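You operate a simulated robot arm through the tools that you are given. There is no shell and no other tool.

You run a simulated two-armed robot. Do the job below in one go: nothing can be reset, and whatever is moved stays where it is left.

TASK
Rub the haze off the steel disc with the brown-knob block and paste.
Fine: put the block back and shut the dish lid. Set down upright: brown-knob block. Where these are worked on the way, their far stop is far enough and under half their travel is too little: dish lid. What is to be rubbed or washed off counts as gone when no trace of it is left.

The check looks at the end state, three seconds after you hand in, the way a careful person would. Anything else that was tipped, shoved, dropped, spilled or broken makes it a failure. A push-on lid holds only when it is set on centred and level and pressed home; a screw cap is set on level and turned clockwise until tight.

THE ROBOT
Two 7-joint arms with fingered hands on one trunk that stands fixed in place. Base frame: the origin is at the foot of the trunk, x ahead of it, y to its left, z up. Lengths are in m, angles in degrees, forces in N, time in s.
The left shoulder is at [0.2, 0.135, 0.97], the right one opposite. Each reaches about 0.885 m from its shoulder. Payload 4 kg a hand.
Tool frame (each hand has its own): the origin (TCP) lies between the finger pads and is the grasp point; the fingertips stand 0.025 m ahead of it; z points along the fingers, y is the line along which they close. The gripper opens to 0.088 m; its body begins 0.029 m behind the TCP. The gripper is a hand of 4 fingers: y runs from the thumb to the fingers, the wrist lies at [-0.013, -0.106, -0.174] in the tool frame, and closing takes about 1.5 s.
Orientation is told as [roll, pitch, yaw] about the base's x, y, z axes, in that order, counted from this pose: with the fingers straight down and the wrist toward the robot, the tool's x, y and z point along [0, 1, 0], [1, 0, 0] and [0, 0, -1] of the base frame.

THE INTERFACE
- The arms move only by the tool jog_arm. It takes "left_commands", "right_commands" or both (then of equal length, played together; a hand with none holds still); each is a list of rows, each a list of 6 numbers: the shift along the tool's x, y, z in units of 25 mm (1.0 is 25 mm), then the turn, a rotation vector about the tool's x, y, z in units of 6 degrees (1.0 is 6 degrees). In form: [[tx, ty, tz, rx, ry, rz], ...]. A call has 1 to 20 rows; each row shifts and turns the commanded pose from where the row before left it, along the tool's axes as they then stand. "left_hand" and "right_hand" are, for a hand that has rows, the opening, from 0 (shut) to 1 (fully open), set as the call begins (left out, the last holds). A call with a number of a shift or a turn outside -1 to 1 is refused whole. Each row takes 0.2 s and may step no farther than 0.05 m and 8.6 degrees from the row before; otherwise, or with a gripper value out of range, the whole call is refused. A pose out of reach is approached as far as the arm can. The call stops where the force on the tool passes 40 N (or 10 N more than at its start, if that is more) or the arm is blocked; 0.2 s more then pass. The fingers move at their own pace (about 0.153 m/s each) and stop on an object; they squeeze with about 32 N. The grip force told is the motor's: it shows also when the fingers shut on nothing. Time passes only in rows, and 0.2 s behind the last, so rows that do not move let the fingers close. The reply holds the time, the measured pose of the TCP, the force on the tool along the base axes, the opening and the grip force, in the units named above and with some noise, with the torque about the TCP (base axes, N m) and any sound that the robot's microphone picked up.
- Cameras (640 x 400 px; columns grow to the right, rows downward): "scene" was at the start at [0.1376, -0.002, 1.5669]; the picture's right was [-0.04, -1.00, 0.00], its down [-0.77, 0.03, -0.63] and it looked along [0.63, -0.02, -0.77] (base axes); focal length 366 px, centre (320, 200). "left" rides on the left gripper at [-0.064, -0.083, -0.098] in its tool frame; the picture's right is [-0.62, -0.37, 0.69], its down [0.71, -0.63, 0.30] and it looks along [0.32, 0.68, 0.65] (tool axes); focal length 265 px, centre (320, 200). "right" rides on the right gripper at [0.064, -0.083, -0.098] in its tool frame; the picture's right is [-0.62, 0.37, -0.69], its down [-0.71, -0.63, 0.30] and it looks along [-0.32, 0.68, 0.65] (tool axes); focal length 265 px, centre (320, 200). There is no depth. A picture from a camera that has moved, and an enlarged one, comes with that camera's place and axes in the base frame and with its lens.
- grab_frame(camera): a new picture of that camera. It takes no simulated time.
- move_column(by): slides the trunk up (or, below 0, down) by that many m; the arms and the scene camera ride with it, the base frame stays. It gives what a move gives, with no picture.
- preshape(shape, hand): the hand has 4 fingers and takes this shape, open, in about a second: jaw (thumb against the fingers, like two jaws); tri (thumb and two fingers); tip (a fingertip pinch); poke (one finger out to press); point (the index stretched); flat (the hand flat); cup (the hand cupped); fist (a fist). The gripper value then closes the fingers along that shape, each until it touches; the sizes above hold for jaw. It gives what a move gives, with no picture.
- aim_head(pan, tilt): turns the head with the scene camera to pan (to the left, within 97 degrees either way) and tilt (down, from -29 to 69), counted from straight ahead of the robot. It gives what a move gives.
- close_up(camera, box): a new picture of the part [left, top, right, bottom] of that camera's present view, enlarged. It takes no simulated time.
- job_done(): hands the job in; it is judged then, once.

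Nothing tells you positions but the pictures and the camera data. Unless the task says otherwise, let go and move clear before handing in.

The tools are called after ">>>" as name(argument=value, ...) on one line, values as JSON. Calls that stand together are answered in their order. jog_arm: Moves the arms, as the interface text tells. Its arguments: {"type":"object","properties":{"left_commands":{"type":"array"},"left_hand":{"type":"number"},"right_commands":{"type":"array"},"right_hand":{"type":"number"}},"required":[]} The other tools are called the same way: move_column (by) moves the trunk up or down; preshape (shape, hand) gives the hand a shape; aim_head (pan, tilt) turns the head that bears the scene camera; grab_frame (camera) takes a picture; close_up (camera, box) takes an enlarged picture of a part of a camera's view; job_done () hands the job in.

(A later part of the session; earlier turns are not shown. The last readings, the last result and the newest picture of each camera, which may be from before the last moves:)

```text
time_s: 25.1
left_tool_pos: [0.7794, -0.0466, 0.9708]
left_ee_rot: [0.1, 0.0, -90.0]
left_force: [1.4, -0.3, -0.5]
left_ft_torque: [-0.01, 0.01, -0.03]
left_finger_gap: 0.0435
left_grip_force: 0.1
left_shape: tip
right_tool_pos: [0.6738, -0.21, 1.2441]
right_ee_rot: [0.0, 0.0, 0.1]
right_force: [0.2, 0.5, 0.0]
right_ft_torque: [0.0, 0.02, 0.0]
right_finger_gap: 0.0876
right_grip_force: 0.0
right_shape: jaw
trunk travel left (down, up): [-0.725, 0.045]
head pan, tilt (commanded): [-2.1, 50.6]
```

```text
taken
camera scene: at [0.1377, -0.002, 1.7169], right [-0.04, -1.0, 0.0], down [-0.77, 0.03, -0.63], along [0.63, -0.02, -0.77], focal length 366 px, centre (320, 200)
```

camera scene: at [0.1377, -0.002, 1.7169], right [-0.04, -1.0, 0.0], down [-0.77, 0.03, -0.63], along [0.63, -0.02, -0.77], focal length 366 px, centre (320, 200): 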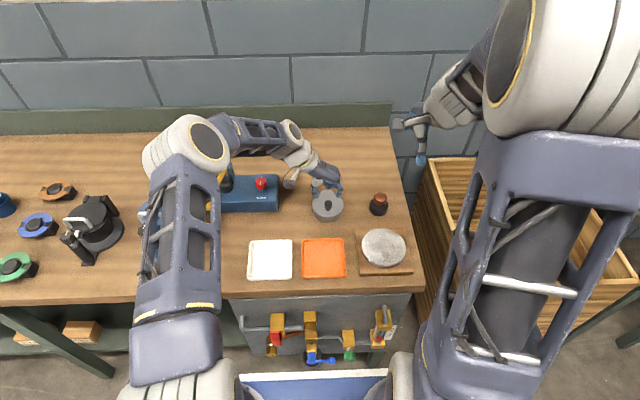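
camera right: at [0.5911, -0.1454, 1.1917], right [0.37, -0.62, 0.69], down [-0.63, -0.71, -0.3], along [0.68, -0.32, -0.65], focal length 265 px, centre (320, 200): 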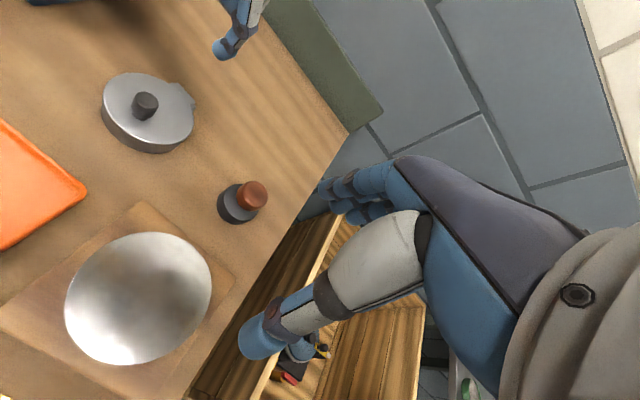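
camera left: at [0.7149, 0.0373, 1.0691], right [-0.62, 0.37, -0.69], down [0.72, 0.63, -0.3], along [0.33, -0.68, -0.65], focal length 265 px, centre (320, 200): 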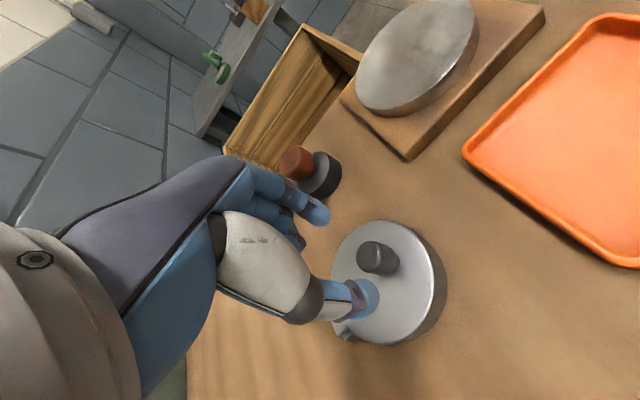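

>>> jog_arm(left_commands=[[0.02, 0.02, 0.72, 0, 0, 0], [0.02, 0.02, 0.72, 0, 0, 0], [0.02, 0.02, 0.72, 0, 0, 0], [0, 0, 0, 0, 0, 0]], left_hand=0.5)

>>> jog_arm(left_commands=[[0, 0, 0, 0, 0, 0], [0, 0, 0, 0, 0, 0], [0, 0, 0, 0, 0, 0], [0, 0, 0, 0, 0, 0], [0, 0, 0, 0, 0, 0], [0, 0, 0, 0, 0, 0], [0, 0, 0, 0, 0, 0]], left_hand=0)

>>> close_up(camera="left", box=[240, 160, 480, 340])

>>> close_up(camera="scene", box=[280, 140, 400, 230])

```text
time_s: 26.1
left_tool_pos: [0.7809, -0.0482, 0.9157]
left_ee_rot: [0.1, -0.1, -90.0]
left_force: [-0.3, 0.2, -0.7]
left_ft_torque: [0.01, -0.01, -0.02]
left_finger_gap: 0.0437
left_grip_force: 0.2
left_shape: tip
right_tool_pos: [0.6758, -0.2113, 1.2436]
right_ee_rot: [0.0, 0.0, 0.0]
right_force: [-0.5, -0.2, 0.1]
right_ft_torque: [0.01, -0.01, 0.0]
right_finger_gap: 0.0875
right_grip_force: 0.1
right_shape: jaw
trunk travel left (down, up): [-0.725, 0.045]
head pan, tilt (commanded): [-2.1, 50.6]
```

```text
time_s: 27.6
left_tool_pos: [0.7797, -0.0472, 0.9159]
left_ee_rot: [0.2, 0.0, -90.0]
left_force: [1.8, -1.6, -1.7]
left_ft_torque: [-0.15, -0.01, 0.01]
left_finger_gap: 0.0162
left_grip_force: 32.1
left_shape: tip
right_tool_pos: [0.6748, -0.2098, 1.2441]
right_ee_rot: [-0.1, -0.1, -0.1]
right_force: [0.3, 0.6, 0.7]
right_ft_torque: [0.04, -0.04, -0.02]
right_finger_gap: 0.0877
right_grip_force: 0.0
right_shape: jaw
trunk travel left (down, up): [-0.725, 0.045]
head pan, tilt (commanded): [-2.1, 50.6]
```

```text
2.22 times, centred on (360, 250) of left
camera zoom: at [0.7162, 0.0362, 1.0145], right [-0.62, 0.37, -0.69], down [0.72, 0.63, -0.3], along [0.33, -0.68, -0.65], focal length 590 px, centre (231, 89)
```

zoom: 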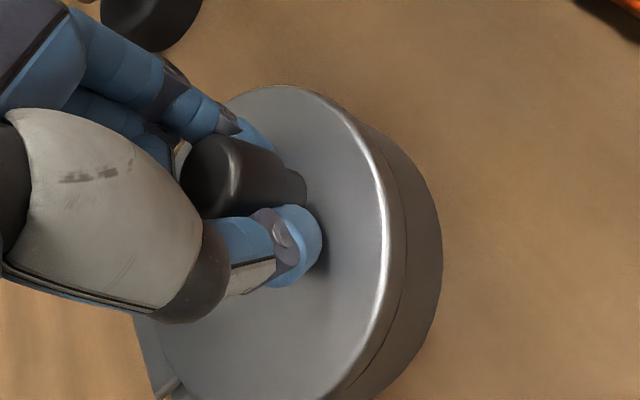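

```text
4.44 times, centred on (340, 185) of scene
camera zoom: at [0.1378, -0.002, 1.7169], right [-0.04, -1.0, 0.0], down [-0.77, 0.03, -0.63], along [0.63, -0.02, -0.77], focal length 1628 px, centre (231, 267)
```

zoom: 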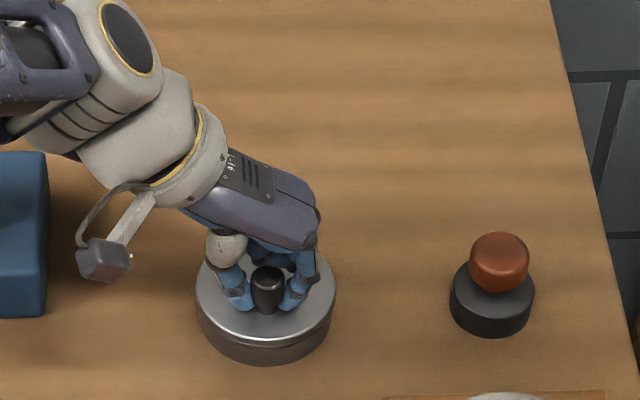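

>>> jog_arm(left_commands=[[0.1, 0, -0.262, 0, -0.5, 0], [0.1, 0, -0.262, 0, -0.5, 0], [0.152, 0, -0.236, 0, -0.5, 0], [0.152, 0, -0.236, 0, -0.5, 0], [0.2, 0, -0.2, 0, 0, 0], [0.2, 0, -0.2, 0, 0, 0]], left_hand=0)

>>> close_up(camera="left", box=[240, 160, 480, 340])

>>> close_up(camera="scene", box=[280, 140, 400, 230])

```text
time_s: 29.1
left_tool_pos: [0.8061, -0.0477, 0.9498]
left_ee_rot: [-12.0, -0.1, -90.1]
left_force: [-15.7, 10.4, 10.1]
left_ft_torque: [0.61, 0.54, -0.46]
left_finger_gap: 0.0182
left_grip_force: 32.4
left_shape: tip
right_tool_pos: [0.6748, -0.209, 1.2439]
right_ee_rot: [-0.1, 0.1, -0.1]
right_force: [-1.4, -0.3, -0.5]
right_ft_torque: [0.01, -0.02, -0.03]
right_finger_gap: 0.0878
right_grip_force: 0.0
right_shape: jaw
trunk travel left (down, up): [-0.725, 0.045]
head pan, tilt (commanded): [-2.1, 50.6]
```

```text
2.22 times, centred on (360, 250) of left
camera zoom: at [0.7644, 0.0362, 1.0586], right [-0.75, 0.37, -0.55], down [0.64, 0.63, -0.45], along [0.18, -0.68, -0.71], focal length 590 px, centre (231, 89)
```

zoom: 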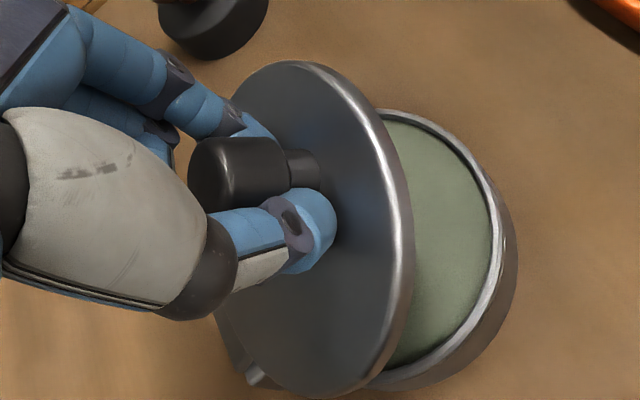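

```text
4.44 times, centred on (340, 185) of scene
camera zoom: at [0.1366, -0.0015, 1.7172], right [-0.04, -1.0, 0.0], down [-0.77, 0.03, -0.64], along [0.63, -0.02, -0.77], focal length 1628 px, centre (231, 267)
```

zoom: 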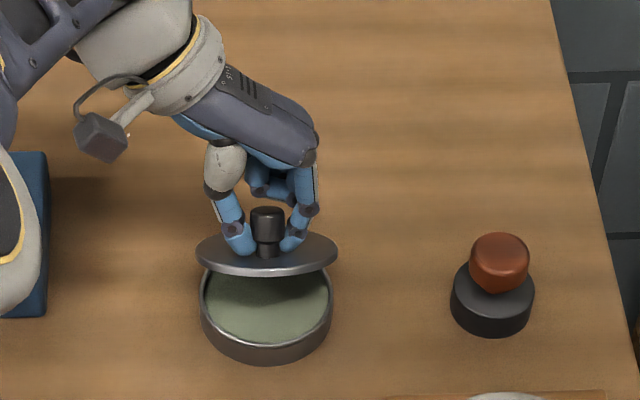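

>>> jog_arm(left_commands=[[0.04, 0, -0.3, 0, 0, 0], [0.1, 0, -0.35, 0, 0, 0], [0.15, 0, -0.3, 0, 0, 0]], left_hand=0)

>>> close_up(camera="left", box=[240, 160, 480, 340])

>>> close_up(camera="scene", box=[280, 140, 400, 230])

```text
time_s: 29.9
left_tool_pos: [0.82, -0.0487, 0.9718]
left_ee_rot: [-12.0, -0.1, -90.0]
left_force: [4.5, 0.6, -9.1]
left_ft_torque: [0.0, -0.12, 0.09]
left_finger_gap: 0.0147
left_grip_force: 32.1
left_shape: tip
right_tool_pos: [0.6756, -0.2122, 1.2441]
right_ee_rot: [0.0, 0.1, 0.1]
right_force: [-1.3, 0.6, -0.9]
right_ft_torque: [-0.02, 0.01, -0.01]
right_finger_gap: 0.0875
right_grip_force: 0.1
right_shape: jaw
trunk travel left (down, up): [-0.725, 0.045]
head pan, tilt (commanded): [-2.1, 50.6]
```

```text
2.22 times, centred on (360, 250) of left
camera zoom: at [0.7769, 0.0356, 1.0799], right [-0.75, 0.37, -0.55], down [0.64, 0.63, -0.45], along [0.18, -0.68, -0.71], focal length 590 px, centre (231, 89)
```

zoom: 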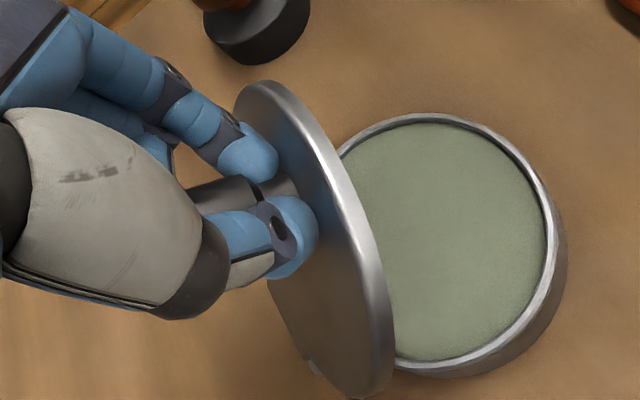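

```text
4.44 times, centred on (340, 185) of scene
camera zoom: at [0.1384, -0.0019, 1.7166], right [-0.04, -1.0, 0.0], down [-0.77, 0.03, -0.63], along [0.63, -0.02, -0.77], focal length 1628 px, centre (231, 267)
```

zoom: 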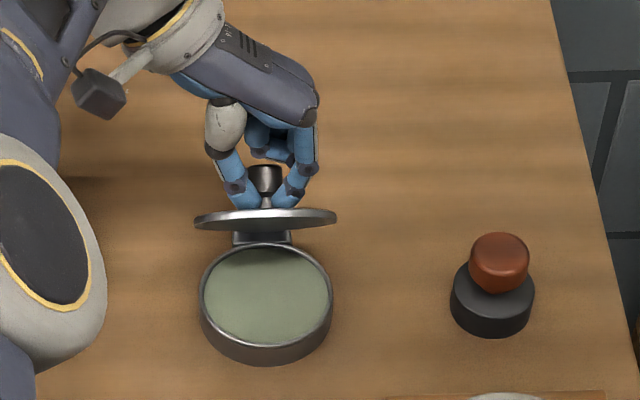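

The lid is at about 58° with the pinch still firm on the neck. I'll continue along the arc while straightening the hand so it stays within reach.

>>> jog_arm(left_commands=[[0.24, 0, -0.11, 0, 0.4, 0], [0.24, 0, -0.1, 0, 0.4, 0], [0.26, 0, -0.04, 0, 0.4, 0], [0.26, 0, 0.0, 0, 0.4, 0]], left_hand=0)

>>> close_up(camera="left", box=[240, 160, 480, 340])

>>> close_up(camera="scene", box=[280, 140, 400, 230])

```text
time_s: 30.9
left_tool_pos: [0.8472, -0.0494, 0.9797]
left_ee_rot: [-1.8, -0.6, -89.7]
left_force: [-1.6, 1.1, 17.0]
left_ft_torque: [-0.06, 0.07, -0.04]
left_finger_gap: 0.0152
left_grip_force: 33.1
left_shape: tip
right_tool_pos: [0.6744, -0.2098, 1.2431]
right_ee_rot: [0.0, -0.1, 0.0]
right_force: [0.9, 0.0, 0.2]
right_ft_torque: [0.02, -0.03, 0.0]
right_finger_gap: 0.0879
right_grip_force: 0.2
right_shape: jaw
trunk travel left (down, up): [-0.725, 0.045]
head pan, tilt (commanded): [-2.1, 50.6]
stopped in row 4 (left hand): the force on the tool passed its limit at 42 N (the readings are from after the stop); the commanded pose is now the measured one
```

```text
2.22 times, centred on (360, 250) of left
camera zoom: at [0.7861, 0.0355, 1.0801], right [-0.64, 0.36, -0.68], down [0.7, 0.63, -0.33], along [0.31, -0.69, -0.66], focal length 590 px, centre (231, 89)
```

zoom: 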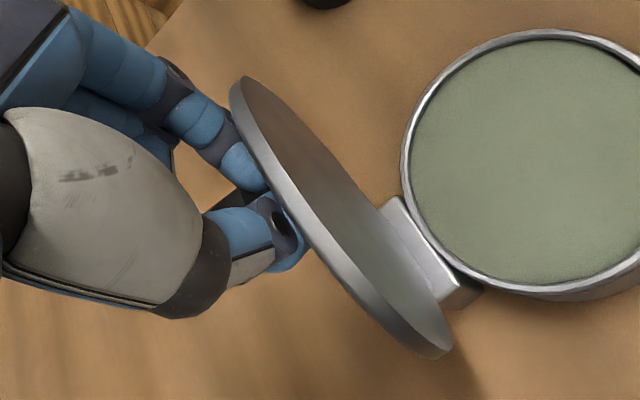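

```text
4.44 times, centred on (340, 185) of scene
camera zoom: at [0.1369, -0.0019, 1.7167], right [-0.04, -1.0, 0.0], down [-0.77, 0.03, -0.64], along [0.63, -0.02, -0.77], focal length 1628 px, centre (231, 267)
```

zoom: 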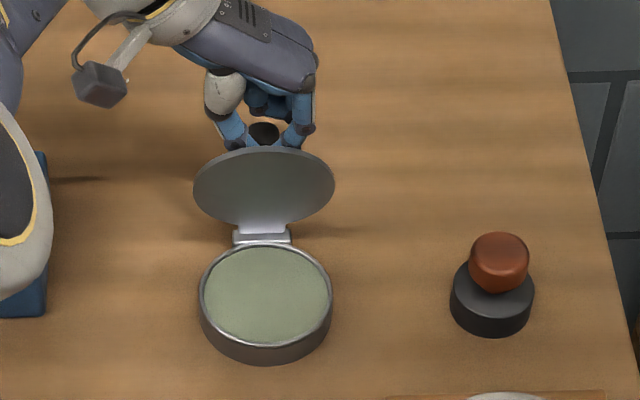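

>>> jog_arm(left_commands=[[0.1, 0, -0.15, 0, 0, 0], [0.22, 0, -0.08, 0, 0.2, 0], [0.25, 0, 0, 0, 0.2, 0]], left_hand=0)

>>> close_up(camera="left", box=[240, 160, 480, 340])

>>> close_up(camera="scene", box=[280, 140, 400, 230])

```text
time_s: 31.7
left_tool_pos: [0.8594, -0.049, 0.9823]
left_ee_rot: [0.2, -0.3, -89.8]
left_force: [-3.5, -0.7, -1.4]
left_ft_torque: [-0.01, 0.3, -0.01]
left_finger_gap: 0.0141
left_grip_force: 32.1
left_shape: tip
right_tool_pos: [0.6744, -0.2102, 1.2431]
right_ee_rot: [0.0, -0.1, 0.0]
right_force: [-0.1, 0.2, -0.3]
right_ft_torque: [-0.01, 0.04, 0.03]
right_finger_gap: 0.0876
right_grip_force: 0.1
right_shape: jaw
trunk travel left (down, up): [-0.725, 0.045]
head pan, tilt (commanded): [-2.1, 50.6]
```

```text
2.22 times, centred on (360, 250) of left
camera zoom: at [0.7936, 0.0351, 1.0791], right [-0.62, 0.36, -0.7], down [0.71, 0.63, -0.3], along [0.33, -0.69, -0.65], focal length 590 px, centre (231, 89)
```

zoom: 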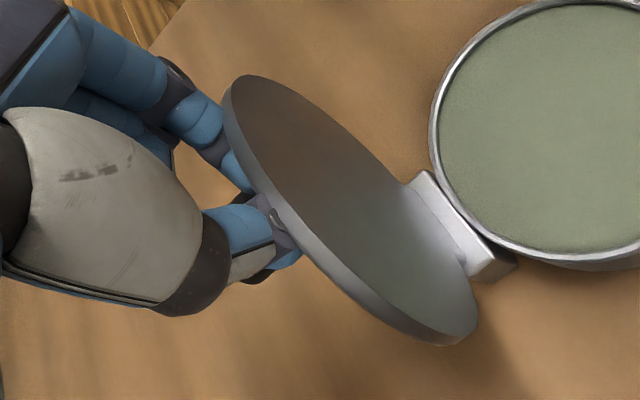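

```text
4.44 times, centred on (340, 185) of scene
camera zoom: at [0.1376, -0.0019, 1.7167], right [-0.04, -1.0, 0.0], down [-0.77, 0.03, -0.63], along [0.63, -0.02, -0.77], focal length 1628 px, centre (231, 267)
```

zoom: 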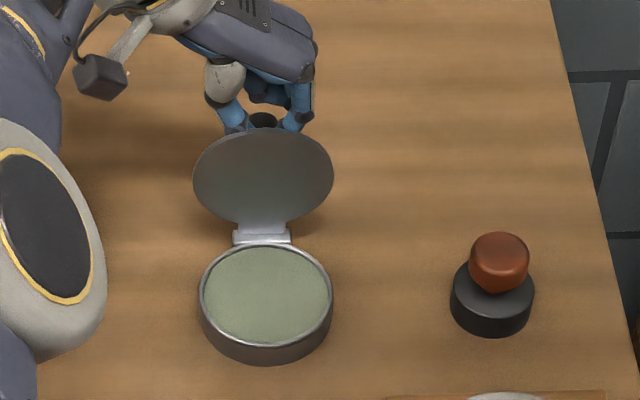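

The lid now looks just past vertical, around 95–100°. I'll nudge a little further to feel for its stop.

>>> jog_arm(left_commands=[[0.2, 0, 0.0, 0, 0.2, 0], [0.2, 0, 0.06, 0, 0.2, 0]], left_hand=0)

>>> close_up(camera="left", box=[240, 160, 480, 340])

>>> close_up(camera="scene", box=[280, 140, 400, 230])

```text
time_s: 32.3
left_tool_pos: [0.8635, -0.05, 0.9823]
left_ee_rot: [2.7, -0.5, -90.0]
left_force: [-10.4, -3.8, 0.1]
left_ft_torque: [-0.19, 1.05, -0.04]
left_finger_gap: 0.0141
left_grip_force: 31.6
left_shape: tip
left hand out of reach, approached as far as the arm can: row 2
right_tool_pos: [0.6743, -0.2108, 1.245]
right_ee_rot: [0.0, 0.0, -0.1]
right_force: [0.4, -0.4, -0.1]
right_ft_torque: [0.02, 0.01, -0.03]
right_finger_gap: 0.0876
right_grip_force: 0.0
right_shape: jaw
trunk travel left (down, up): [-0.725, 0.045]
head pan, tilt (commanded): [-2.1, 50.6]
```

```text
2.22 times, centred on (360, 250) of left
camera zoom: at [0.7947, 0.0354, 1.077], right [-0.59, 0.36, -0.72], down [0.73, 0.63, -0.28], along [0.35, -0.69, -0.63], focal length 590 px, centre (231, 89)
```

zoom: 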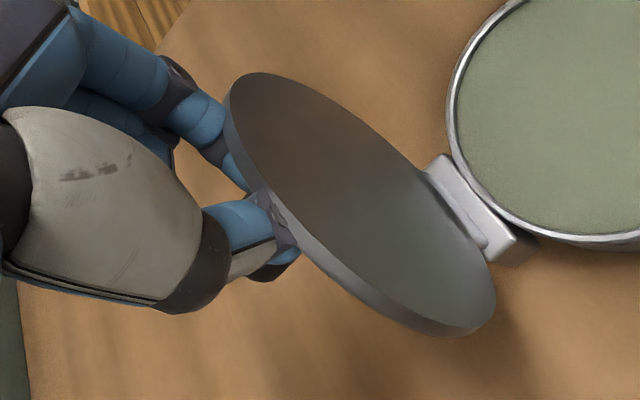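

```text
4.44 times, centred on (340, 185) of scene
camera zoom: at [0.1373, -0.0021, 1.717], right [-0.04, -1.0, 0.0], down [-0.77, 0.03, -0.63], along [0.63, -0.02, -0.77], focal length 1628 px, centre (231, 267)
```

zoom: 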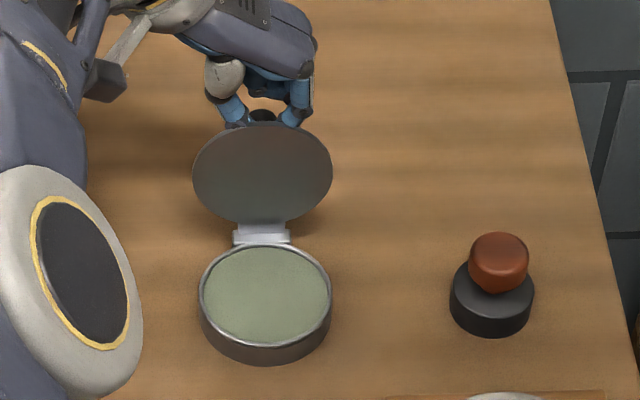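

>>> jog_arm(left_commands=[[0, 0, 0, 0, 0, 0], [0, 0, 0, 0, 0, 0], [0, 0, 0, 0, 0, 0], [0, 0, 0, 0, 0, 0]], left_hand=0.5)

>>> close_up(camera="left", box=[240, 160, 480, 340])

>>> close_up(camera="scene", box=[280, 140, 400, 230])

```text
time_s: 33.3
left_tool_pos: [0.8645, -0.0474, 0.9814]
left_ee_rot: [2.7, -0.3, -89.9]
left_force: [-0.5, -0.3, 0.8]
left_ft_torque: [0.01, 0.01, -0.01]
left_finger_gap: 0.0435
left_grip_force: 0.1
left_shape: tip
right_tool_pos: [0.6749, -0.2106, 1.2446]
right_ee_rot: [-0.1, 0.1, 0.0]
right_force: [-0.6, 0.2, 1.6]
right_ft_torque: [0.0, 0.0, 0.0]
right_finger_gap: 0.0876
right_grip_force: 0.0
right_shape: jaw
trunk travel left (down, up): [-0.725, 0.045]
head pan, tilt (commanded): [-2.1, 50.6]
```

```text
2.22 times, centred on (360, 250) of left
camera zoom: at [0.7955, 0.0367, 1.0771], right [-0.59, 0.36, -0.72], down [0.73, 0.63, -0.27], along [0.36, -0.69, -0.63], focal length 590 px, centre (231, 89)
```

zoom: 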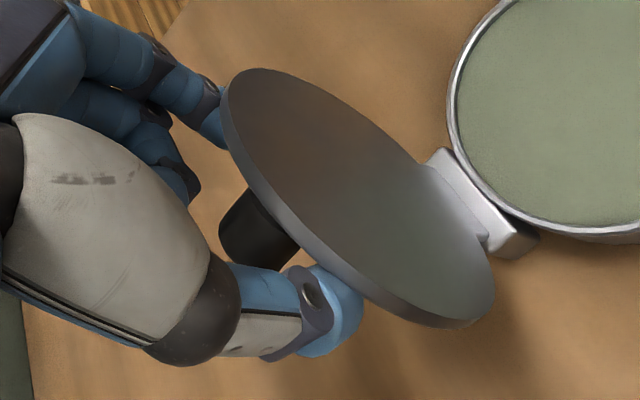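

```text
4.44 times, centred on (340, 185) of scene
camera zoom: at [0.1377, -0.002, 1.7169], right [-0.04, -1.0, 0.0], down [-0.77, 0.03, -0.63], along [0.63, -0.02, -0.77], focal length 1628 px, centre (231, 267)
```

zoom: 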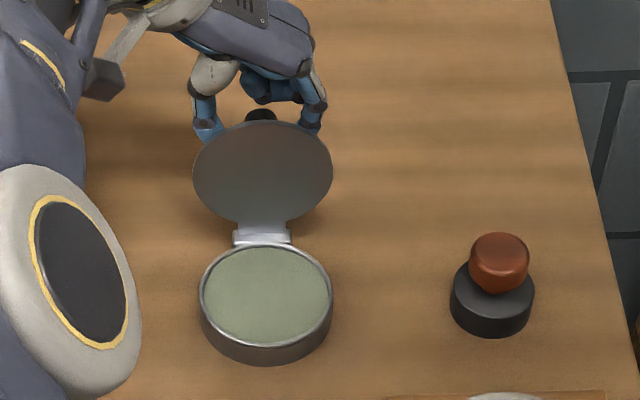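

The lid stays open at its stop. I'll take the left hand straight up, then back and away to the left.

>>> jog_arm(left_commands=[[0, 0, -0.6, 0, 0, 0], [0, 0, -0.7, 0, 0, 0], [0, 0, -0.7, 0, 0, 0], [-0.2, 0, -0.7, 0, 0, 0], [-0.3, 0, -0.7, 0, 0, 0]], left_hand=0.5)

>>> close_up(camera="scene", box=[280, 140, 400, 230])

```text
time_s: 34.5
left_tool_pos: [0.8723, -0.0499, 1.0651]
left_ee_rot: [2.6, -0.2, -89.9]
left_force: [0.0, -0.2, -0.4]
left_ft_torque: [-0.01, -0.01, 0.04]
left_finger_gap: 0.0434
left_grip_force: 0.2
left_shape: tip
left hand out of reach, approached as far as the arm can: row 2, 4, 5
right_tool_pos: [0.6752, -0.2109, 1.2438]
right_ee_rot: [0.0, 0.0, 0.0]
right_force: [-0.2, -0.5, -0.4]
right_ft_torque: [0.0, -0.04, 0.03]
right_finger_gap: 0.0875
right_grip_force: 0.0
right_shape: jaw
trunk travel left (down, up): [-0.725, 0.045]
head pan, tilt (commanded): [-2.1, 50.6]
```

```text
4.44 times, centred on (340, 185) of scene
camera zoom: at [0.1377, -0.002, 1.7169], right [-0.04, -1.0, 0.0], down [-0.77, 0.03, -0.63], along [0.63, -0.02, -0.77], focal length 1628 px, centre (231, 267)
```

zoom: 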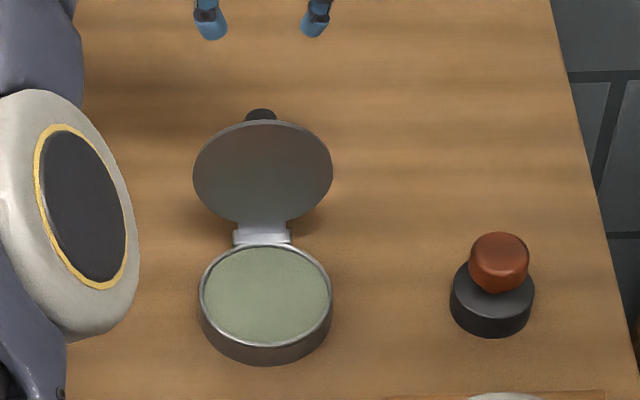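

>>> jog_arm(left_commands=[[-0.8, -0.3, -0.3, 0, 0, 0], [-0.8, -0.5, -0.3, 0, 0, 0], [-0.8, -0.7, -0.3, 0, 0, 0], [-0.8, -0.8, -0.3, 0, 0, 0], [-0.8, -0.8, -0.3, 0, 0, 0], [-0.8, -0.8, -0.3, 0, 0, 0], [-0.8, -0.8, -0.3, 0, 0, 0], [-0.8, -0.8, -0.3, 0, 0, 0], [-0.8, -0.8, -0.3, 0, 0, 0], [-0.8, -0.8, -0.3, 0, 0, 0], [-0.8, -0.8, -0.3, 0, 0, 0], [-0.8, -0.8, -0.3, 0, 0, 0]], left_hand=0.5)

>>> grab_frame(camera="scene")

>>> grab_frame(camera="right")

```text
time_s: 37.1
left_tool_pos: [0.8598, 0.1697, 1.1417]
left_ee_rot: [2.6, -0.4, -89.9]
left_force: [-0.1, -0.8, -0.2]
left_ft_torque: [0.02, 0.01, 0.0]
left_finger_gap: 0.0435
left_grip_force: 0.2
left_shape: tip
left hand out of reach, approached as far as the arm can: row 1, 2, 3, 4, 5, 6, 7, 8, 9, 10, 11, 12
right_tool_pos: [0.6734, -0.2108, 1.2439]
right_ee_rot: [0.0, 0.0, 0.0]
right_force: [-0.5, 0.9, -0.3]
right_ft_torque: [0.04, 0.01, 0.0]
right_finger_gap: 0.0877
right_grip_force: 0.0
right_shape: jaw
trunk travel left (down, up): [-0.725, 0.045]
head pan, tilt (commanded): [-2.1, 50.6]
```

```text
taken
camera scene: at [0.1377, -0.0022, 1.7169], right [-0.04, -1.0, 0.0], down [-0.77, 0.03, -0.63], along [0.63, -0.02, -0.77], focal length 366 px, centre (320, 200)
```

scene: 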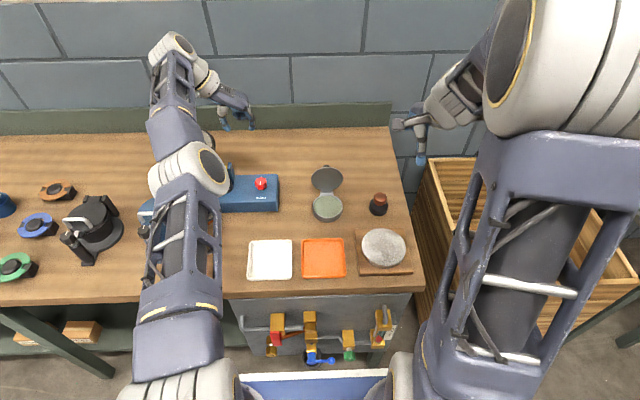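

```text
taken
camera right: at [0.5912, -0.1457, 1.3416], right [0.37, -0.62, 0.69], down [-0.63, -0.71, -0.3], along [0.68, -0.32, -0.65], focal length 265 px, centre (320, 200)
```

right: 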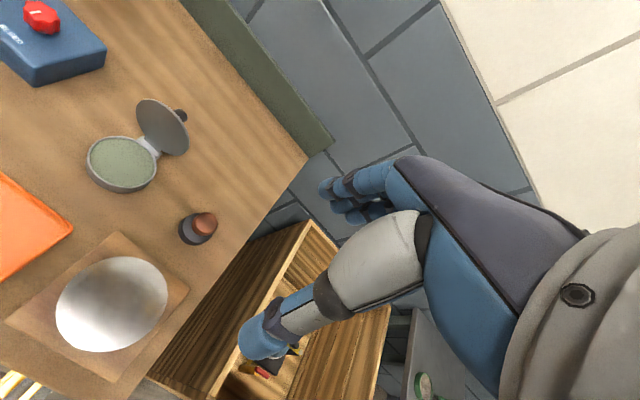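

>>> jog_arm(left_commands=[[-0.8, 0, 0, 0, 0, 0], [-0.8, 0, 0, 0, 0, 0], [-0.8, 0, 0, 0, 0, 0]], left_hand=0.5)

```text
time_s: 37.9
left_tool_pos: [0.8589, 0.1768, 1.1422]
left_ee_rot: [2.6, -0.4, -89.9]
left_force: [0.1, -0.5, -0.1]
left_ft_torque: [-0.01, -0.01, 0.0]
left_finger_gap: 0.0439
left_grip_force: 0.0
left_shape: tip
left hand out of reach, approached as far as the arm can: row 1, 2, 3
right_tool_pos: [0.6745, -0.2097, 1.244]
right_ee_rot: [0.0, 0.1, 0.0]
right_force: [-0.3, -0.7, -0.1]
right_ft_torque: [0.04, 0.01, 0.0]
right_finger_gap: 0.0876
right_grip_force: 0.0
right_shape: jaw
trunk travel left (down, up): [-0.725, 0.045]
head pan, tilt (commanded): [-2.1, 50.6]
```

>>> jog_arm(left_commands=[[-0.3, 0, 0.6, 0, 0.5, 0], [-0.3, 0, 0.6, 0, 0.5, 0], [-0.3, 0, 0.6, 0, 0.5, 0], [-0.5, 0, 0.3, 0, 0.5, 0]], left_hand=0.5)

>>> grab_frame(camera="scene")

```text
time_s: 38.9
left_tool_pos: [0.8937, 0.1912, 1.0847]
left_ee_rot: [14.6, -0.4, -89.9]
left_force: [0.2, 0.6, 0.3]
left_ft_torque: [0.01, 0.01, 0.0]
left_finger_gap: 0.0437
left_grip_force: 0.0
left_shape: tip
left hand out of reach, approached as far as the arm can: row 1, 2, 3, 4
right_tool_pos: [0.6733, -0.2111, 1.2432]
right_ee_rot: [0.0, 0.0, 0.0]
right_force: [0.8, -0.2, 0.4]
right_ft_torque: [0.03, 0.0, -0.01]
right_finger_gap: 0.0876
right_grip_force: 0.1
right_shape: jaw
trunk travel left (down, up): [-0.725, 0.045]
head pan, tilt (commanded): [-2.1, 50.6]
```

```text
taken
camera scene: at [0.1376, -0.002, 1.717], right [-0.04, -1.0, 0.0], down [-0.77, 0.03, -0.63], along [0.63, -0.02, -0.77], focal length 366 px, centre (320, 200)
```

scene: 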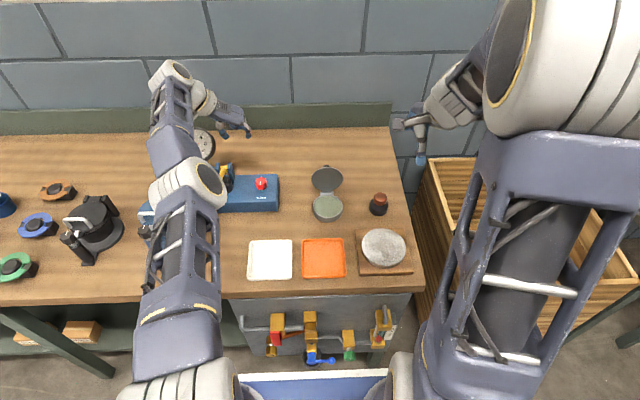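

The left arm is stretched out and not following the pull back. The gauge dial is near [0.92, 0.31, 1.02], well below the forearm. I'll try small moves in another direction to free the arm.

>>> jog_arm(left_commands=[[-0.3, 0.7, -0.3, 0, 0, 0], [-0.3, 0.7, -0.3, 0, 0, 0], [-0.3, 0.7, -0.3, 0, 0, 0]], left_hand=0.5)

```text
time_s: 39.7
left_tool_pos: [0.9031, 0.1464, 1.1012]
left_ee_rot: [14.6, -0.4, -89.9]
left_force: [1.0, -0.1, 0.6]
left_ft_torque: [-0.01, 0.0, 0.02]
left_finger_gap: 0.0434
left_grip_force: 0.1
left_shape: tip
left hand out of reach, approached as far as the arm can: row 1, 2, 3
right_tool_pos: [0.6746, -0.2106, 1.2432]
right_ee_rot: [0.1, 0.1, 0.0]
right_force: [-0.4, 0.2, 0.0]
right_ft_torque: [0.03, 0.0, 0.02]
right_finger_gap: 0.0876
right_grip_force: 0.1
right_shape: jaw
trunk travel left (down, up): [-0.725, 0.045]
head pan, tilt (commanded): [-2.1, 50.6]
```

>>> jog_arm(left_commands=[[-0.4, 0, 0, 0, 0, -1], [-0.4, 0, 0, 0, 0, -1], [-0.4, 0, 0, 0, 0, -1], [-0.4, 0, 0, 0, 0, -1], [-0.4, 0, 0, 0, 0, -1]], left_hand=0.5)

```text
time_s: 40.9
left_tool_pos: [0.9556, 0.1538, 1.0869]
left_ee_rot: [12.5, -7.6, -60.6]
left_force: [0.1, 0.3, -0.1]
left_ft_torque: [-0.01, 0.01, 0.01]
left_finger_gap: 0.0436
left_grip_force: 0.0
left_shape: tip
left hand out of reach, approached as far as the arm can: row 1, 2, 3, 4, 5
right_tool_pos: [0.6746, -0.2109, 1.245]
right_ee_rot: [0.0, 0.0, 0.0]
right_force: [-0.1, 0.5, 0.7]
right_ft_torque: [0.0, -0.01, -0.02]
right_finger_gap: 0.0876
right_grip_force: 0.0
right_shape: jaw
trunk travel left (down, up): [-0.725, 0.045]
head pan, tilt (commanded): [-2.1, 50.6]
```

>>> aim_head(pan=20, tilt=40)

>>> grab_frame(camera="scene")

>>> grab_frame(camera="left")

```text
time_s: 41.8
left_tool_pos: [0.9551, 0.1532, 1.0883]
left_ee_rot: [12.5, -7.6, -60.7]
left_force: [-0.2, 0.2, 0.6]
left_ft_torque: [0.02, -0.03, 0.0]
left_finger_gap: 0.0436
left_grip_force: 0.0
left_shape: tip
right_tool_pos: [0.6745, -0.2114, 1.2437]
right_ee_rot: [0.0, 0.1, 0.0]
right_force: [-0.6, -0.3, 0.1]
right_ft_torque: [-0.02, -0.02, -0.01]
right_finger_gap: 0.0874
right_grip_force: 0.0
right_shape: jaw
trunk travel left (down, up): [-0.725, 0.045]
head pan, tilt (commanded): [20.0, 40.0]
```

```text
taken
camera scene: at [0.1412, 0.0299, 1.7319], right [0.34, -0.94, 0.0], down [-0.6, -0.22, -0.77], along [0.72, 0.26, -0.64], focal length 366 px, centre (320, 200)
```

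scene: 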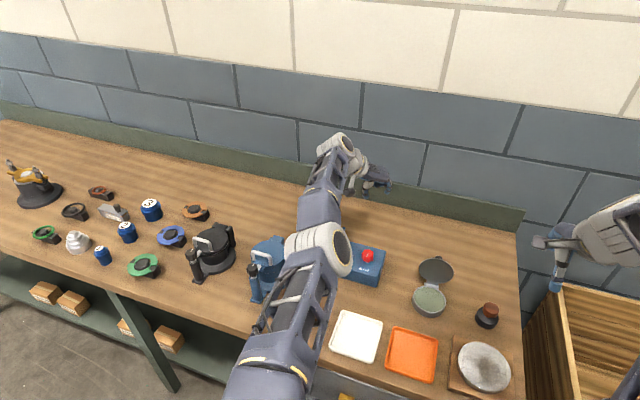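

```text
taken
camera left: at [0.8365, 0.1947, 1.1583], right [-0.52, 0.0, -0.85], down [0.37, 0.9, -0.22], along [0.77, -0.43, -0.47], focal length 265 px, centre (320, 200)
```

left: 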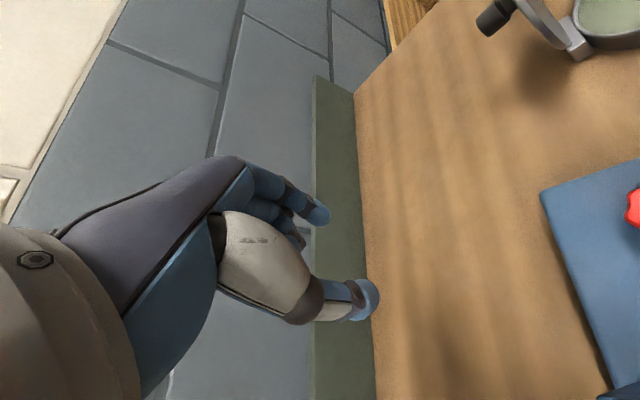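

>>> jog_arm(left_commands=[[-1, -0.4, -0.07, 0, 0, 0], [-1, -0.4, -0.07, 0, 0, 0], [-1, -0.4, -0.07, 0, 0, 0], [-1, -0.4, -0.07, 0, 0, 0], [-1, -0.4, -0.07, 0, 0, 0], [-1, -0.4, -0.07, 0, 0, 0]], left_hand=0.5)

```text
time_s: 43.1
left_tool_pos: [0.7984, 0.1298, 1.0566]
left_ee_rot: [12.7, -7.6, -60.6]
left_force: [0.2, 0.3, 0.5]
left_ft_torque: [0.03, 0.0, -0.01]
left_finger_gap: 0.0437
left_grip_force: 0.0
left_shape: tip
left hand out of reach, approached as far as the arm can: row 1
right_tool_pos: [0.6741, -0.2119, 1.2437]
right_ee_rot: [0.0, 0.0, 0.0]
right_force: [0.7, 0.4, 0.1]
right_ft_torque: [0.05, -0.01, 0.0]
right_finger_gap: 0.0875
right_grip_force: 0.1
right_shape: jaw
trunk travel left (down, up): [-0.725, 0.045]
head pan, tilt (commanded): [20.0, 40.0]
```

The left arm is free again. I'll bring it back and up, clear of everything.

>>> jog_arm(left_commands=[[-0.74, -0.6, -0.8, 0, 0, 0], [-0.74, -0.8, -0.8, 0, 0, 0], [-0.74, -0.89, -0.8, 0, 0, 0], [-0.74, -0.89, -0.8, 0, 0, 0], [-0.74, -0.89, -0.8, 0, 0, 0], [-0.74, -0.89, -0.8, 0, 0, 0], [-0.74, -0.89, -0.8, 0, 0, 0], [-0.74, -0.89, -0.8, 0, 0, 0]], left_hand=0.5)

>>> aim_head(pan=-8, tilt=53)

>>> grab_frame(camera="scene")

```text
time_s: 45.0
left_tool_pos: [0.5524, 0.2002, 1.1588]
left_ee_rot: [12.6, -7.6, -60.7]
left_force: [-0.1, -0.1, -0.7]
left_ft_torque: [-0.04, 0.02, 0.02]
left_finger_gap: 0.0439
left_grip_force: 0.1
left_shape: tip
right_tool_pos: [0.6754, -0.211, 1.2441]
right_ee_rot: [-0.1, 0.0, 0.0]
right_force: [-0.2, -0.2, -0.9]
right_ft_torque: [0.01, 0.03, 0.0]
right_finger_gap: 0.0876
right_grip_force: 0.0
right_shape: jaw
trunk travel left (down, up): [-0.725, 0.045]
head pan, tilt (commanded): [20.0, 40.0]
```

```text
time_s: 45.9
left_tool_pos: [0.5528, 0.2, 1.1578]
left_ee_rot: [12.6, -7.5, -60.5]
left_force: [0.0, -0.5, -0.1]
left_ft_torque: [-0.01, -0.02, -0.04]
left_finger_gap: 0.0438
left_grip_force: 0.1
left_shape: tip
right_tool_pos: [0.6753, -0.2097, 1.2446]
right_ee_rot: [-0.1, 0.1, 0.1]
right_force: [0.0, -1.0, 0.6]
right_ft_torque: [0.0, 0.0, 0.04]
right_finger_gap: 0.0878
right_grip_force: 0.0
right_shape: jaw
trunk travel left (down, up): [-0.725, 0.045]
head pan, tilt (commanded): [-8.0, 53.0]
```

```text
taken
camera scene: at [0.1347, -0.0094, 1.7138], right [-0.14, -0.99, 0.0], down [-0.79, 0.11, -0.6], along [0.6, -0.08, -0.8], focal length 366 px, centre (320, 200)
```

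scene: 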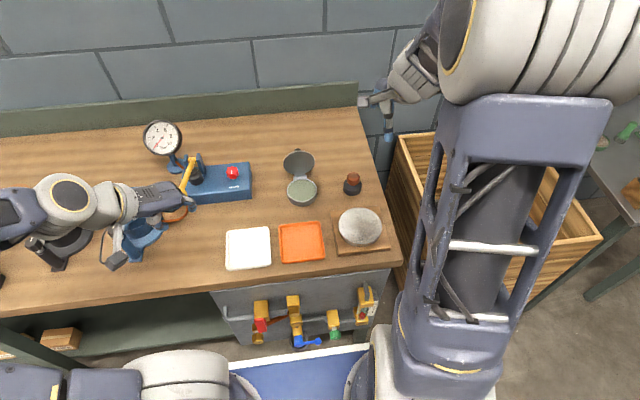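

The left arm is clear and the lid is holding open. Next, the right hand goes above the brown-knob block.

>>> jog_arm(right_commands=[[0.044, 0.5, 0.96, 0, 0, 0], [0.044, 0.5, 0.96, 0, 0, 0], [0.044, 0.5, 0.96, 0, 0, 0], [0.044, 0.5, 0.96, 0, 0, 0], [0.044, 0.5, 0.96, 0, 0, 0], [0.044, 0.5, 0.96, 0, 0, 0], [0.044, 0.5, 0.96, 0, 0, 0], [0.044, 0.5, 0.96, 0, 0, 0], [0.044, 0.5, 0.96, 0, 0, 0], [0.044, 0.5, 0.96, 0, 0, 0], [0, 0, 0, 0, 0, 0]], right_hand=1)

>>> grab_frame(camera="right")

>>> close_up(camera="scene", box=[270, 140, 400, 250])

```text
time_s: 48.3
left_tool_pos: [0.552, 0.2001, 1.1594]
left_ee_rot: [12.6, -7.6, -60.7]
left_force: [0.3, 0.1, 1.5]
left_ft_torque: [-0.02, -0.02, 0.01]
left_finger_gap: 0.044
left_grip_force: 0.1
left_shape: tip
right_tool_pos: [0.8002, -0.1992, 1.0031]
right_ee_rot: [0.0, 0.1, 0.0]
right_force: [-0.3, -0.2, 0.1]
right_ft_torque: [0.02, 0.03, 0.01]
right_finger_gap: 0.0876
right_grip_force: 0.0
right_shape: jaw
trunk travel left (down, up): [-0.725, 0.045]
head pan, tilt (commanded): [-8.0, 53.0]
```

```text
taken
camera right: at [0.7164, -0.1352, 1.1017], right [0.37, -0.62, 0.69], down [-0.63, -0.71, -0.3], along [0.68, -0.32, -0.65], focal length 265 px, centre (320, 200)
```

right: 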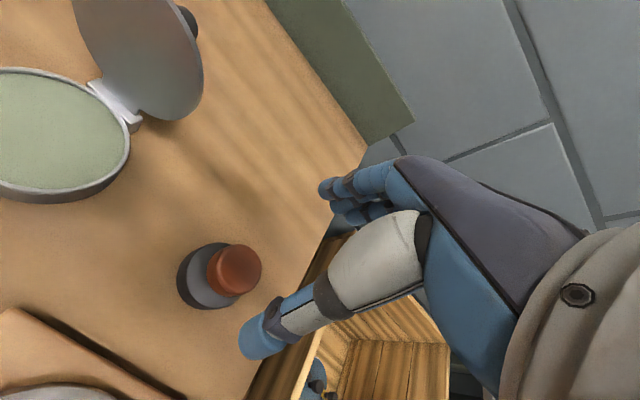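

```text
3.64 times, centred on (335, 195) of scene
camera zoom: at [0.1346, -0.0094, 1.7138], right [-0.14, -0.99, 0.0], down [-0.79, 0.11, -0.6], along [0.6, -0.08, -0.8], focal length 1332 px, centre (266, 218)
```

zoom: 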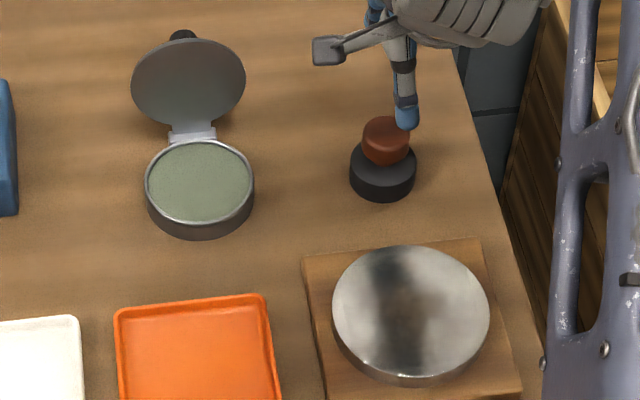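

>>> jog_arm(right_commands=[[0, 0, 0.7, 0, 0, 0], [0, 0, 0.7, 0, 0, 0], [0, 0, 0.7, 0, 0, 0], [0, -0.04, 0.7, 0, 0, 0], [0, 0, 0, 0, 0, 0]], right_hand=1)

>>> close_up(camera="right", box=[160, 150, 400, 330])

>>> close_up(camera="scene", box=[300, 140, 400, 220])

```text
time_s: 49.5
left_tool_pos: [0.5525, 0.2012, 1.1583]
left_ee_rot: [12.6, -7.5, -60.6]
left_force: [-0.4, -0.2, 0.5]
left_ft_torque: [0.01, 0.01, -0.02]
left_finger_gap: 0.044
left_grip_force: 0.0
left_shape: tip
right_tool_pos: [0.7973, -0.1998, 0.9333]
right_ee_rot: [0.0, 0.0, 0.0]
right_force: [0.0, 0.0, -0.1]
right_ft_torque: [0.01, -0.01, -0.03]
right_finger_gap: 0.0878
right_grip_force: 0.2
right_shape: jaw
trunk travel left (down, up): [-0.725, 0.045]
head pan, tilt (commanded): [-8.0, 53.0]
```

```text
2.22 times, centred on (280, 240) of right
camera zoom: at [0.7137, -0.1345, 1.0322], right [0.37, -0.62, 0.69], down [-0.63, -0.71, -0.3], along [0.68, -0.32, -0.65], focal length 590 px, centre (409, 111)
```

zoom: 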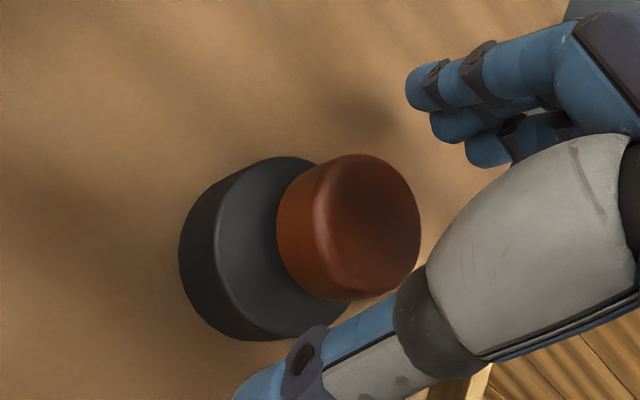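

```text
5.00 times, centred on (350, 180) of scene
camera zoom: at [0.1347, -0.0094, 1.7138], right [-0.14, -0.99, 0.0], down [-0.79, 0.11, -0.6], along [0.6, -0.08, -0.8], focal length 1832 px, centre (170, 300)
```

zoom: 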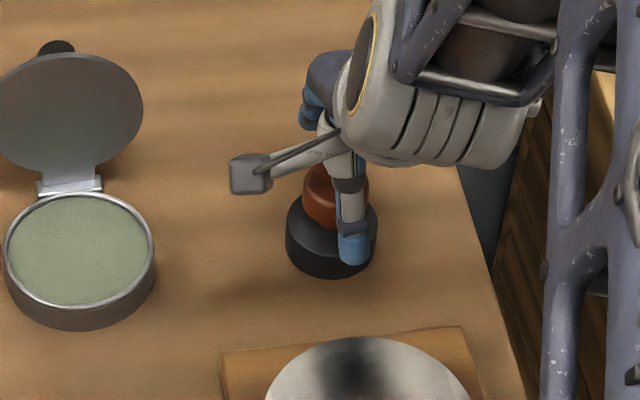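

>>> jog_arm(right_commands=[[0, 0.03, 0.35, 0, 0, 0], [0, 0.03, 0.35, 0, 0, 0], [0, 0, 0, 0, 0, 0]], right_hand=1)

>>> close_up(camera="right", box=[160, 150, 400, 330])

```text
time_s: 50.3
left_tool_pos: [0.5522, 0.1994, 1.1581]
left_ee_rot: [12.6, -7.6, -60.6]
left_force: [0.3, 0.4, 0.6]
left_ft_torque: [0.01, -0.02, 0.04]
left_finger_gap: 0.0438
left_grip_force: 0.1
left_shape: tip
right_tool_pos: [0.8007, -0.2002, 0.9157]
right_ee_rot: [0.0, 0.1, 0.0]
right_force: [0.4, 0.0, -0.1]
right_ft_torque: [0.01, 0.04, -0.01]
right_finger_gap: 0.0878
right_grip_force: 0.1
right_shape: jaw
trunk travel left (down, up): [-0.725, 0.045]
head pan, tilt (commanded): [-8.0, 53.0]
```

```text
2.22 times, centred on (280, 240) of right
camera zoom: at [0.7167, -0.1349, 1.0142], right [0.37, -0.62, 0.69], down [-0.63, -0.71, -0.3], along [0.68, -0.32, -0.65], focal length 590 px, centre (409, 111)
```

zoom: 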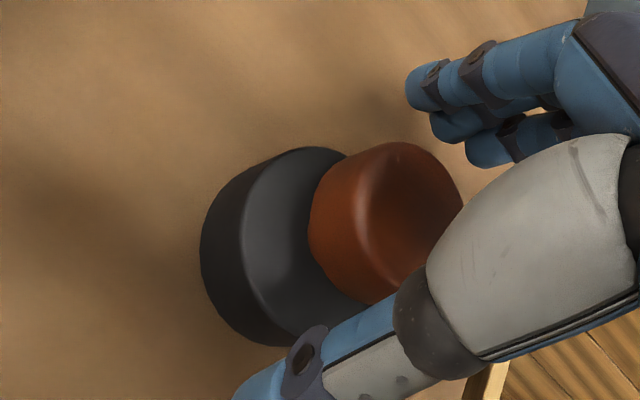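

Aligned. Closing on the brown knob.

>>> jog_arm(right_commands=[[0, 0, 0, 0, 0, 0], [0, 0, 0, 0, 0, 0], [0, 0, 0, 0, 0, 0], [0, 0, 0, 0, 0, 0], [0, 0, 0, 0, 0, 0], [0, 0, 0, 0, 0, 0], [0, 0, 0, 0, 0, 0], [0, 0, 0, 0, 0, 0]], right_hand=0)

>>> close_up(camera="right", box=[160, 150, 400, 330])

>>> close_up(camera="scene", box=[300, 140, 400, 220])

```text
time_s: 52.1
left_tool_pos: [0.5515, 0.2006, 1.1576]
left_ee_rot: [12.7, -7.6, -60.6]
left_force: [-0.4, 0.1, 0.4]
left_ft_torque: [-0.01, -0.01, 0.0]
left_finger_gap: 0.0437
left_grip_force: 0.1
left_shape: tip
right_tool_pos: [0.8, -0.1996, 0.9167]
right_ee_rot: [0.0, -0.1, 0.0]
right_force: [0.3, 0.9, -3.1]
right_ft_torque: [0.03, 0.02, -0.01]
right_finger_gap: 0.0259
right_grip_force: 31.4
right_shape: jaw
trunk travel left (down, up): [-0.725, 0.045]
head pan, tilt (commanded): [-8.0, 53.0]
```

```text
2.22 times, centred on (280, 240) of right
camera zoom: at [0.7166, -0.1349, 1.0143], right [0.37, -0.62, 0.69], down [-0.63, -0.71, -0.3], along [0.68, -0.32, -0.65], focal length 590 px, centre (409, 111)
```

zoom: 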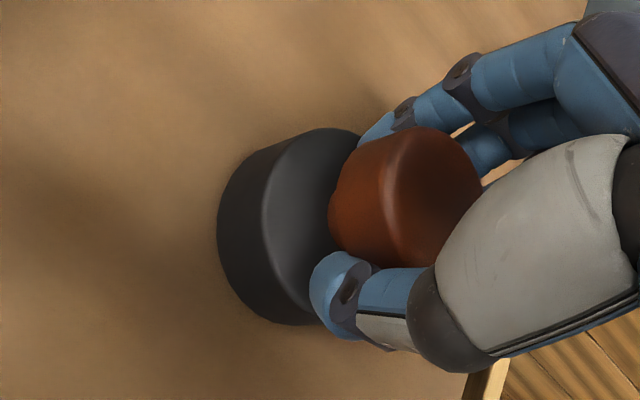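

```text
5.00 times, centred on (350, 180) of scene
camera zoom: at [0.1348, -0.0094, 1.7138], right [-0.14, -0.99, 0.0], down [-0.79, 0.11, -0.6], along [0.6, -0.08, -0.8], focal length 1832 px, centre (170, 300)
```

zoom: 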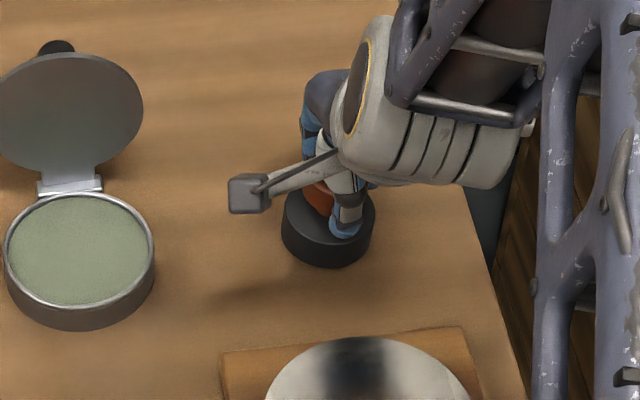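

>>> jog_arm(right_commands=[[0, 0, -0.5, 0, 0, 0], [0, 0, -0.8, 0, 0, 0], [0, 0, -0.8, 0, 0, 0], [0, 0, -0.8, 0, 0, 0], [0, 0, 0, 0, 0, 0]], right_hand=0)

>>> close_up(camera="right", box=[160, 150, 400, 330])

>>> close_up(camera="scene", box=[280, 110, 400, 220])

>>> grab_frame(camera="left")

```text
time_s: 53.3
left_tool_pos: [0.5526, 0.2008, 1.1581]
left_ee_rot: [12.7, -7.6, -60.6]
left_force: [0.6, 0.3, -0.5]
left_ft_torque: [0.02, 0.0, -0.02]
left_finger_gap: 0.0439
left_grip_force: 0.0
left_shape: tip
right_tool_pos: [0.7995, -0.1996, 0.9888]
right_ee_rot: [-0.1, 0.0, 0.0]
right_force: [0.3, 0.1, -2.7]
right_ft_torque: [-0.02, 0.02, -0.01]
right_finger_gap: 0.0262
right_grip_force: 32.2
right_shape: jaw
trunk travel left (down, up): [-0.725, 0.045]
head pan, tilt (commanded): [-8.0, 53.0]
```

```text
2.22 times, centred on (280, 240) of right
camera zoom: at [0.7167, -0.1343, 1.086], right [0.37, -0.62, 0.69], down [-0.63, -0.71, -0.3], along [0.68, -0.32, -0.65], focal length 590 px, centre (409, 111)
```

zoom: 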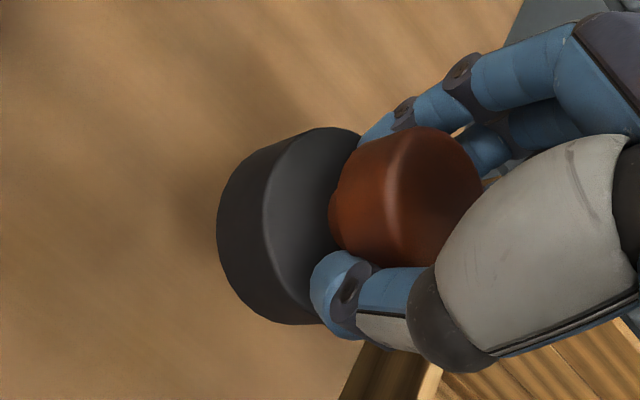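

```text
3.64 times, centred on (340, 165) of scene
camera zoom: at [0.1348, -0.0095, 1.7138], right [-0.14, -0.99, 0.0], down [-0.79, 0.11, -0.6], along [0.6, -0.08, -0.8], focal length 1332 px, centre (247, 327)
```

zoom: 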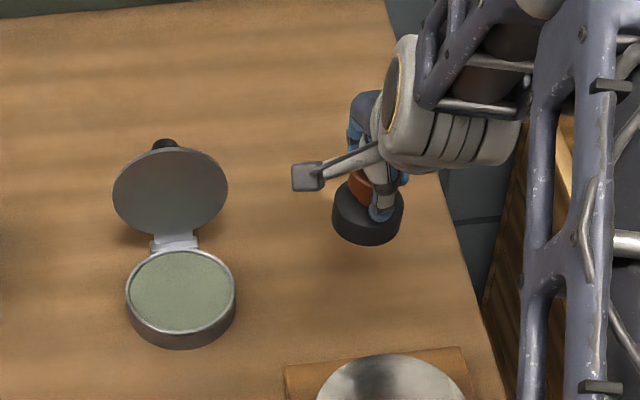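

```text
taken
camera left: at [0.4334, 0.2413, 1.2288], right [-0.52, 0.0, -0.85], down [0.37, 0.9, -0.22], along [0.77, -0.43, -0.47], focal length 265 px, centre (320, 200)
```

left: 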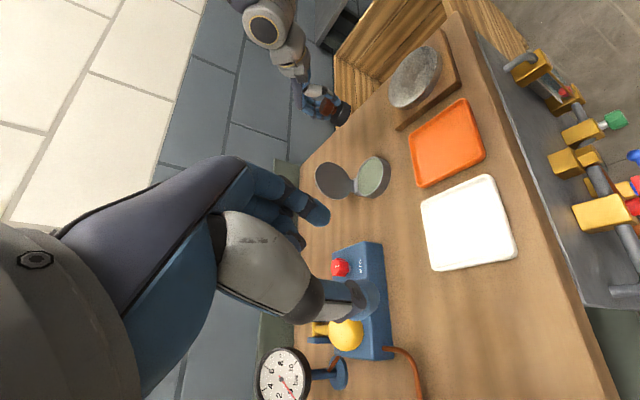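

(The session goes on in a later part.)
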